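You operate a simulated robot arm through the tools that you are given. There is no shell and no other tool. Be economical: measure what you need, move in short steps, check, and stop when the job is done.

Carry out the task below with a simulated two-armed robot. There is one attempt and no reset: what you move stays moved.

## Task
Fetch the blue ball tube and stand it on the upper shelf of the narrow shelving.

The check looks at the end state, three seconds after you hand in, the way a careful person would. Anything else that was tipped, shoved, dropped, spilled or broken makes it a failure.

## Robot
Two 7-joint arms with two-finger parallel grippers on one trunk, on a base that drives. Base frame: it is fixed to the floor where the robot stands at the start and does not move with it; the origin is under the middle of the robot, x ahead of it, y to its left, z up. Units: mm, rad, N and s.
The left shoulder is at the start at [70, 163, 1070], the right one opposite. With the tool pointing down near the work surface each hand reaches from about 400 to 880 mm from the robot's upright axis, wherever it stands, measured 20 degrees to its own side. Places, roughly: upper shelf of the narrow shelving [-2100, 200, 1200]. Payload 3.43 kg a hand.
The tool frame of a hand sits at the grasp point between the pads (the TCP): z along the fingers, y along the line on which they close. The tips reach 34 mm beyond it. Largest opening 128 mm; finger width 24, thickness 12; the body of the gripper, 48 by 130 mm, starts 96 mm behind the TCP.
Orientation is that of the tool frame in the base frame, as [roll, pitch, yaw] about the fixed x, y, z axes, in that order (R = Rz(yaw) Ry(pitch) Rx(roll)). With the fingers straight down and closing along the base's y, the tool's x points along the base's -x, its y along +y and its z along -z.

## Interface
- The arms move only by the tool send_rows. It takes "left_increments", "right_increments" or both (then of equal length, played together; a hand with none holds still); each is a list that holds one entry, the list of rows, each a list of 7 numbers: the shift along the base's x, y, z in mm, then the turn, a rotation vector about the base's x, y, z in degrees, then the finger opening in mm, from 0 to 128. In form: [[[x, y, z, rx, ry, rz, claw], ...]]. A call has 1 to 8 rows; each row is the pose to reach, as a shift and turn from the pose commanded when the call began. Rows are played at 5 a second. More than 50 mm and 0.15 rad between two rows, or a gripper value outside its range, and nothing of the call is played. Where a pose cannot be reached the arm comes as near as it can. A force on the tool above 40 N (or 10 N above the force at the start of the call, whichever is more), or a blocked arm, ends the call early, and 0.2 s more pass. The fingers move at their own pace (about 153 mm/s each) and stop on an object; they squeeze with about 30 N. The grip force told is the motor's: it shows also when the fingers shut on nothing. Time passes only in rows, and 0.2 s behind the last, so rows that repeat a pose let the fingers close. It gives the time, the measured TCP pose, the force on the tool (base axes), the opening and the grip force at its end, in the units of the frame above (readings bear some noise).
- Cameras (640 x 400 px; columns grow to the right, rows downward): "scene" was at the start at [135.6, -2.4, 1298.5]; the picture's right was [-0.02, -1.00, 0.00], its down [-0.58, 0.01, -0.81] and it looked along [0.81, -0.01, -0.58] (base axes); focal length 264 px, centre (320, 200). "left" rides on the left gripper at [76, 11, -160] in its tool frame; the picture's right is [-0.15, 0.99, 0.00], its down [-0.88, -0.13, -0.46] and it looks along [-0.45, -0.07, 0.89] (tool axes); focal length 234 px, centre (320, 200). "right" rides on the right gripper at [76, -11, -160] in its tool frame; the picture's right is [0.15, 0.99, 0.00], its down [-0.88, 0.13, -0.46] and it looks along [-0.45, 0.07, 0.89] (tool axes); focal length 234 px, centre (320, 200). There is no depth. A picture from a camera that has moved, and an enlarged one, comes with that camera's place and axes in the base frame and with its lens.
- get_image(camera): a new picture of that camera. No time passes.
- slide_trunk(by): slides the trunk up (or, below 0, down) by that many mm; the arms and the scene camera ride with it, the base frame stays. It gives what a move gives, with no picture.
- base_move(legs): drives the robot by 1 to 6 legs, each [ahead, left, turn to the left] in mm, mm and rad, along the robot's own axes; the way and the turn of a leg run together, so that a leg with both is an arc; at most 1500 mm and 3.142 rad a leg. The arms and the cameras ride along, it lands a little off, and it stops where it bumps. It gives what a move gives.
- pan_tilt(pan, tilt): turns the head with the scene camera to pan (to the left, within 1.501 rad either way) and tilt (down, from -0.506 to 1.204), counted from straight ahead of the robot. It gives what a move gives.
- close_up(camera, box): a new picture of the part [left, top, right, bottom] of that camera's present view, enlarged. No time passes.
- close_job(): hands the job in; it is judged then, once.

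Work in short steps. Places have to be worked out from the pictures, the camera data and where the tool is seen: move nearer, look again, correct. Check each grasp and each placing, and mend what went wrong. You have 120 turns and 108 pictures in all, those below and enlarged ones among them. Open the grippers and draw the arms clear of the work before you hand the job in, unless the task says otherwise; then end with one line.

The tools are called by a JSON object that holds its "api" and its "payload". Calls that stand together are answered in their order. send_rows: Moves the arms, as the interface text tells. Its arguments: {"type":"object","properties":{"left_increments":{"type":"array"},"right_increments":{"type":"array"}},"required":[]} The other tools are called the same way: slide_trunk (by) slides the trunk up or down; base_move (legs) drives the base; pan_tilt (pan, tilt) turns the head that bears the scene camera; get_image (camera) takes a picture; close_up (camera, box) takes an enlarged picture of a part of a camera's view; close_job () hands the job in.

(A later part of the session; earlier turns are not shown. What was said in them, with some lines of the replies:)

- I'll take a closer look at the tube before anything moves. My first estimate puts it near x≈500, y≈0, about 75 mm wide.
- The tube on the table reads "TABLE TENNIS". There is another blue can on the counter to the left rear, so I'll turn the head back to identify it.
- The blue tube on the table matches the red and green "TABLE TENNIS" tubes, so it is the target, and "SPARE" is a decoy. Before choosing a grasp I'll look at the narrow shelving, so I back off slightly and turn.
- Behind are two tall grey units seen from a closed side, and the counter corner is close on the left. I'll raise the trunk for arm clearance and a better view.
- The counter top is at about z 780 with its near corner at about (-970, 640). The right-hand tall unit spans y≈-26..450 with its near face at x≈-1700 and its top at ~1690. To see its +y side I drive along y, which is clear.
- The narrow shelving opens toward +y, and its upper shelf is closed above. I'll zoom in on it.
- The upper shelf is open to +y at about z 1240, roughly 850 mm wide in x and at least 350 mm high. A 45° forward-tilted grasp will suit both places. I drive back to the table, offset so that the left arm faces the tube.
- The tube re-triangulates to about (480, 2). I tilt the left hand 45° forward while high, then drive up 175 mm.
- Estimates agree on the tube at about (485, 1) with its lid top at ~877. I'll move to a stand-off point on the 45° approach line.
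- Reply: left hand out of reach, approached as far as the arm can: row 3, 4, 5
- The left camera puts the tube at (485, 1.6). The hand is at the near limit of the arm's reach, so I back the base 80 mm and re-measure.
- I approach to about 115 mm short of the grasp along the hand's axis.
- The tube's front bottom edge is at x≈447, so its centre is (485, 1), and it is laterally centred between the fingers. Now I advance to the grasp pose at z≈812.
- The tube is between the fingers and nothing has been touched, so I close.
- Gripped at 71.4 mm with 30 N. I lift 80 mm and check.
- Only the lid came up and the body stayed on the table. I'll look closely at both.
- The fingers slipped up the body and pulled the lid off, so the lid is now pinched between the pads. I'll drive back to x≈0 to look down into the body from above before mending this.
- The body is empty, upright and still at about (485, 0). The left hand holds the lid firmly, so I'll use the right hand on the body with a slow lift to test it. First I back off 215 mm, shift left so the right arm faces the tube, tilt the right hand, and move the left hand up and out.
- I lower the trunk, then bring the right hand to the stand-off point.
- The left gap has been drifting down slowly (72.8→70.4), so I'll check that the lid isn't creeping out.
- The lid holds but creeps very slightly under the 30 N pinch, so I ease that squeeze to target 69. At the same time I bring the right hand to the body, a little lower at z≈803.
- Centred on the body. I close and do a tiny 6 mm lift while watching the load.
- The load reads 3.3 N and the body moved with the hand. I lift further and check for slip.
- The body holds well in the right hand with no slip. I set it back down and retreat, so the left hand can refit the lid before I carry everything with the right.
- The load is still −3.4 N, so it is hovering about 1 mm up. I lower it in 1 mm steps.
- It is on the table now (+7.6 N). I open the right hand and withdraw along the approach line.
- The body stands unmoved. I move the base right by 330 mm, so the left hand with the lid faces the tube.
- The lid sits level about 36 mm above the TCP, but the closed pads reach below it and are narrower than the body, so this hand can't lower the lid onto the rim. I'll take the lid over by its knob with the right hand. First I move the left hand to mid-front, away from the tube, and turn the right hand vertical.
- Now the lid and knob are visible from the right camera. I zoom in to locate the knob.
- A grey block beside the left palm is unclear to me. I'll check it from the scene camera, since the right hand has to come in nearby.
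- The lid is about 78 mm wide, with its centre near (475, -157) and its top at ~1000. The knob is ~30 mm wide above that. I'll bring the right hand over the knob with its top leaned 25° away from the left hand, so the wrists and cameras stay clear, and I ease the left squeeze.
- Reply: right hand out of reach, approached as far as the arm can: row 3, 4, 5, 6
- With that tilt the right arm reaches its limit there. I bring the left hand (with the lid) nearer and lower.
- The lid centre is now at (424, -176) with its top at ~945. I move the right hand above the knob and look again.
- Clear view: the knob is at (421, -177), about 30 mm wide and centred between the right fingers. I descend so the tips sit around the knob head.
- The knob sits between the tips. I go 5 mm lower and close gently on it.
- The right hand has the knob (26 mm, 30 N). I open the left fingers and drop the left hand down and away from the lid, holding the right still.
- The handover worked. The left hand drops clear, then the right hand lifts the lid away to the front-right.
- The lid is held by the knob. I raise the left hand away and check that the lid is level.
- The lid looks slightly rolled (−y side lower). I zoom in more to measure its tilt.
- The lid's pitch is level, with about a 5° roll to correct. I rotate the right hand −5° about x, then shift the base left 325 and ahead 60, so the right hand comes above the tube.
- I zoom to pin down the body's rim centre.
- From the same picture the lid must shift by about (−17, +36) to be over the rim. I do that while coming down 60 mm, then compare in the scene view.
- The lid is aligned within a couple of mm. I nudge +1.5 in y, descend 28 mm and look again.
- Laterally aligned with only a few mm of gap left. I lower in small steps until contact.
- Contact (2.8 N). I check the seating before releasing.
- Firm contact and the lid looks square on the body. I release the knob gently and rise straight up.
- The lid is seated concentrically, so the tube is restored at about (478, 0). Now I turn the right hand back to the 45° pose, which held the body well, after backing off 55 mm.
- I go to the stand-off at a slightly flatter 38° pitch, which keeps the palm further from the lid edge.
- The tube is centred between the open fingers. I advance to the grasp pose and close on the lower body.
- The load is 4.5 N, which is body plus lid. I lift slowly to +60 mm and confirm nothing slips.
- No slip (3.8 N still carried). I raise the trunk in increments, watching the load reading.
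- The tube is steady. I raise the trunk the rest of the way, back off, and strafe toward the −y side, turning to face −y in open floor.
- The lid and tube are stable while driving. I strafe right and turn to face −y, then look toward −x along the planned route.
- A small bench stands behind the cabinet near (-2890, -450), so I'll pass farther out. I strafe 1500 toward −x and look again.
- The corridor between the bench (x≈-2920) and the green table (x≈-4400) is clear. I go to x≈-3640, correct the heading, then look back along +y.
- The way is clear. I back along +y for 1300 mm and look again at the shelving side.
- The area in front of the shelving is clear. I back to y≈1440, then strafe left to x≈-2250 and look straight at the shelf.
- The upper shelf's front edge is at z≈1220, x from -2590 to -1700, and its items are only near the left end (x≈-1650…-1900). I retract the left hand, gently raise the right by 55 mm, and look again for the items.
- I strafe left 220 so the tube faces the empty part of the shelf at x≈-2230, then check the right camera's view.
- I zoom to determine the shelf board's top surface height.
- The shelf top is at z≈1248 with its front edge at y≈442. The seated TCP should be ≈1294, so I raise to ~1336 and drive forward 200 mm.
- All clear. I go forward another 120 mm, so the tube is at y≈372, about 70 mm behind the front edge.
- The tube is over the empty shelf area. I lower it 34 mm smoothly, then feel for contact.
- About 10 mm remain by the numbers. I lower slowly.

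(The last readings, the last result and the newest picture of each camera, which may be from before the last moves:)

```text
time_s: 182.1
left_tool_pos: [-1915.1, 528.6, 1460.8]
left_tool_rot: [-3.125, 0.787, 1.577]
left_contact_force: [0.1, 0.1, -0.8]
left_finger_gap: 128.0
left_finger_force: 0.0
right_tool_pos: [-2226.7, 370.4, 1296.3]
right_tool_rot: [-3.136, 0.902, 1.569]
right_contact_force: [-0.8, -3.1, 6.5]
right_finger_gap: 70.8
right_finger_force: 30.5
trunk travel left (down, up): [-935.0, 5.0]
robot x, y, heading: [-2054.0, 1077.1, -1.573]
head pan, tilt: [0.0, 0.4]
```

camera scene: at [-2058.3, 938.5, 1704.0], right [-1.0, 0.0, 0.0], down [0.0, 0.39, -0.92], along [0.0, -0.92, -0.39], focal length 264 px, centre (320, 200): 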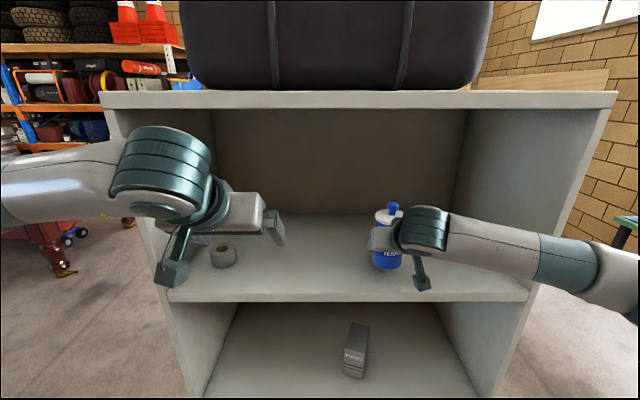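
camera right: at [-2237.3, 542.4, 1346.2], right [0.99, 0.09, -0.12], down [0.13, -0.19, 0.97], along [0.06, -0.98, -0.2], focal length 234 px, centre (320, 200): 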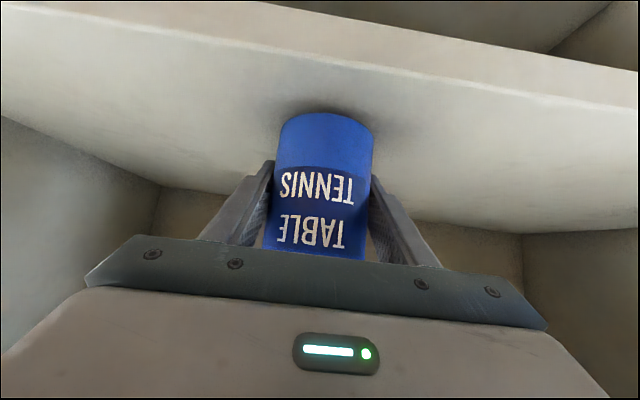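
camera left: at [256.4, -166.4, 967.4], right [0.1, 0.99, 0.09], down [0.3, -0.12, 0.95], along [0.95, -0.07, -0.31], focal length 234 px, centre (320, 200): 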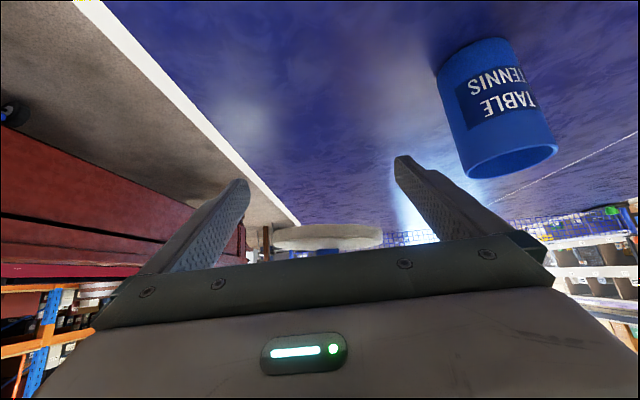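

Contact (+6.5 N), so the tube stands on the shelf. I open gently and check before withdrawing.

{"api": "send_rows", "payload": {"right_increments": [[[0, 0, 0.5, 0, 0, 0, 74], [0, 0, 0.5, 0, 0, 0, 84], [0, 0, 0.5, 0, 0, 0, 110], [0, 0, 0.5, 0, 0, 0, 128], [0, 0, 0.5, 0, 0, 0, 128]]]}}

{"api": "get_image", "payload": {"camera": "right"}}

```text
time_s: 183.3
left_tool_pos: [-1914.6, 526.9, 1460.5]
left_tool_rot: [-3.124, 0.785, 1.577]
left_contact_force: [-0.3, -0.1, 0.1]
left_finger_gap: 128.0
left_finger_force: 0.1
right_tool_pos: [-2227.1, 370.6, 1294.9]
right_tool_rot: [-3.134, 0.898, 1.573]
right_contact_force: [0.0, -0.6, 0.8]
right_finger_gap: 128.1
right_finger_force: 0.1
trunk travel left (down, up): [-935.0, 5.0]
robot x, y, heading: [-2054.1, 1073.6, -1.569]
head pan, tilt: [0.0, 0.4]
```

```text
15 pictures are left
camera right: at [-2237.3, 543.1, 1335.1], right [0.99, 0.09, -0.12], down [0.13, -0.19, 0.97], along [0.06, -0.98, -0.2], focal length 234 px, centre (320, 200)
```

right: 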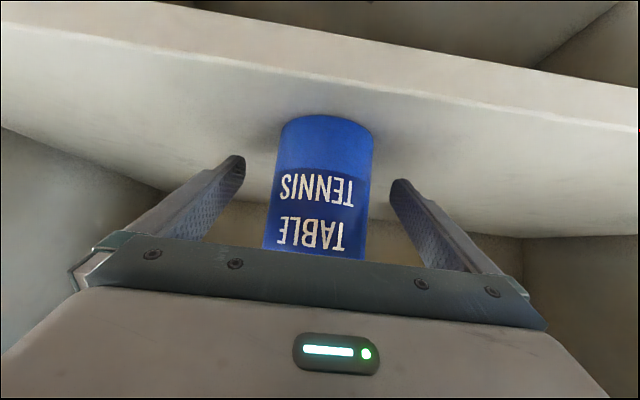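

The tube stands upright. I withdraw the right hand along its axis, then back the base away.

{"api": "send_rows", "payload": {"right_increments": [[[0, 16, 12, 0, 0, 0, 128], [0, 36, 27, 0, 0, 0, 128], [0, 60, 46, 0, 0, 0, 128], [0, 85, 66, 0, 0, 0, 128], [0, 110, 85, 0, 0, 0, 128], [0, 130, 95, 0, 0, 0, 128]]]}}

{"api": "base_move", "payload": {"legs": [[-350, 0, 0]]}}

{"api": "get_image", "payload": {"camera": "scene"}}

{"api": "get_image", "payload": {"camera": "right"}}

```text
time_s: 184.7
left_tool_pos: [-1914.6, 528.4, 1462.0]
left_tool_rot: [-3.124, 0.785, 1.577]
left_contact_force: [-0.5, 0.6, -0.2]
left_finger_gap: 128.1
left_finger_force: 0.1
right_tool_pos: [-2228.2, 503.1, 1389.8]
right_tool_rot: [-3.134, 0.899, 1.572]
right_contact_force: [0.1, 0.8, 0.4]
right_finger_gap: 128.0
right_finger_force: 0.0
trunk travel left (down, up): [-935.0, 5.0]
robot x, y, heading: [-2055.5, 1077.3, -1.57]
head pan, tilt: [0.0, 0.4]
```

```text
time_s: 187.0
left_tool_pos: [-1913.2, 874.4, 1458.7]
left_tool_rot: [-3.124, 0.782, 1.579]
left_contact_force: [-0.7, 0.0, -0.7]
left_finger_gap: 127.9
left_finger_force: 0.1
right_tool_pos: [-2225.4, 848.8, 1388.4]
right_tool_rot: [-3.136, 0.895, 1.574]
right_contact_force: [0.8, 0.4, -0.1]
right_finger_gap: 127.9
right_finger_force: 0.1
trunk travel left (down, up): [-935.0, 5.0]
robot x, y, heading: [-2052.7, 1428.4, -1.569]
head pan, tilt: [0.0, 0.4]
```

```text
14 pictures are left
camera scene: at [-2057.7, 1278.6, 1703.0], right [-1.0, 0.0, 0.0], down [0.0, 0.39, -0.92], along [0.0, -0.92, -0.39], focal length 264 px, centre (320, 200)
```

scene: 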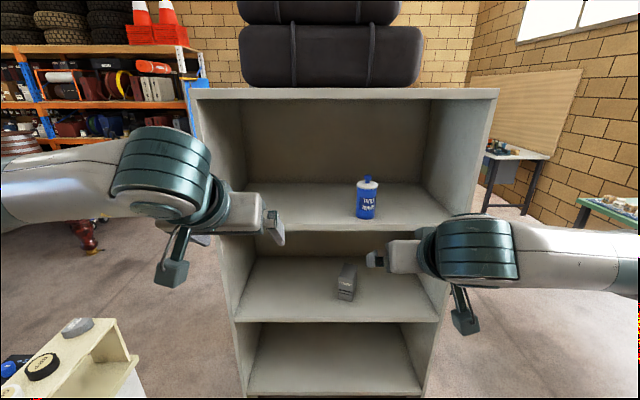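

```text
13 pictures are left
camera right: at [-2236.6, 1020.9, 1429.4], right [0.99, 0.09, -0.12], down [0.13, -0.19, 0.97], along [0.07, -0.98, -0.2], focal length 234 px, centre (320, 200)
```

right: 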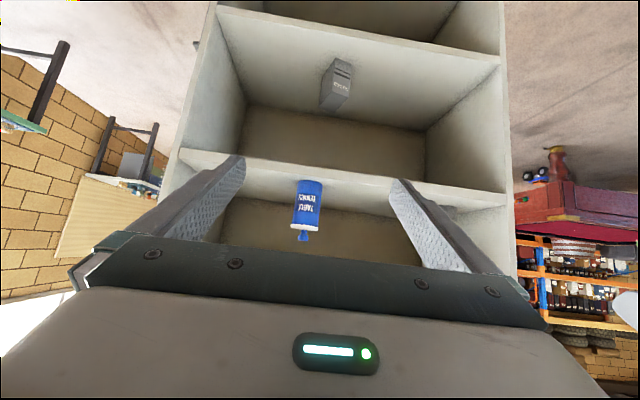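

The tube is standing on the upper shelf with its lid on. One close-up to confirm, then I hand in.

{"api": "close_up", "payload": {"camera": "scene", "box": [330, 160, 410, 235]}}

```text
5.33 times, centred on (370, 198) of scene
camera zoom: at [-2057.7, 1278.6, 1703.0], right [-1.0, 0.0, 0.0], down [0.0, 0.39, -0.92], along [0.0, -0.92, -0.39], focal length 1410 px, centre (53, 213)
```

zoom: 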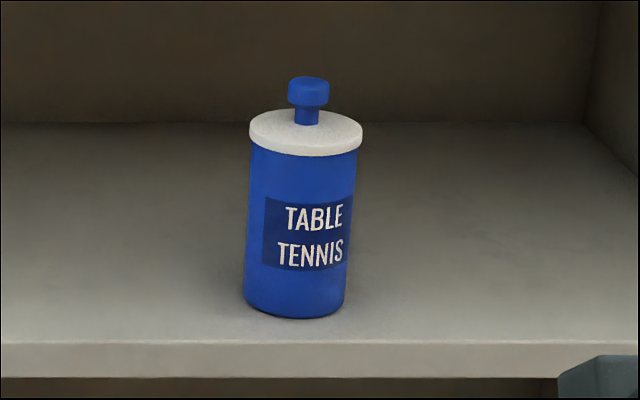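

The tube is upright with its lid seated, nothing else was moved, both grippers are open and the arms are clear. I hand in.

{"api": "close_job", "payload": {}}

```text
The job is handed in.
```

The blue table-tennis ball tube is standing upright on the upper shelf of the narrow shelving with its lid on; the lid came off on the first lift, and I refitted it before carrying the tube over.
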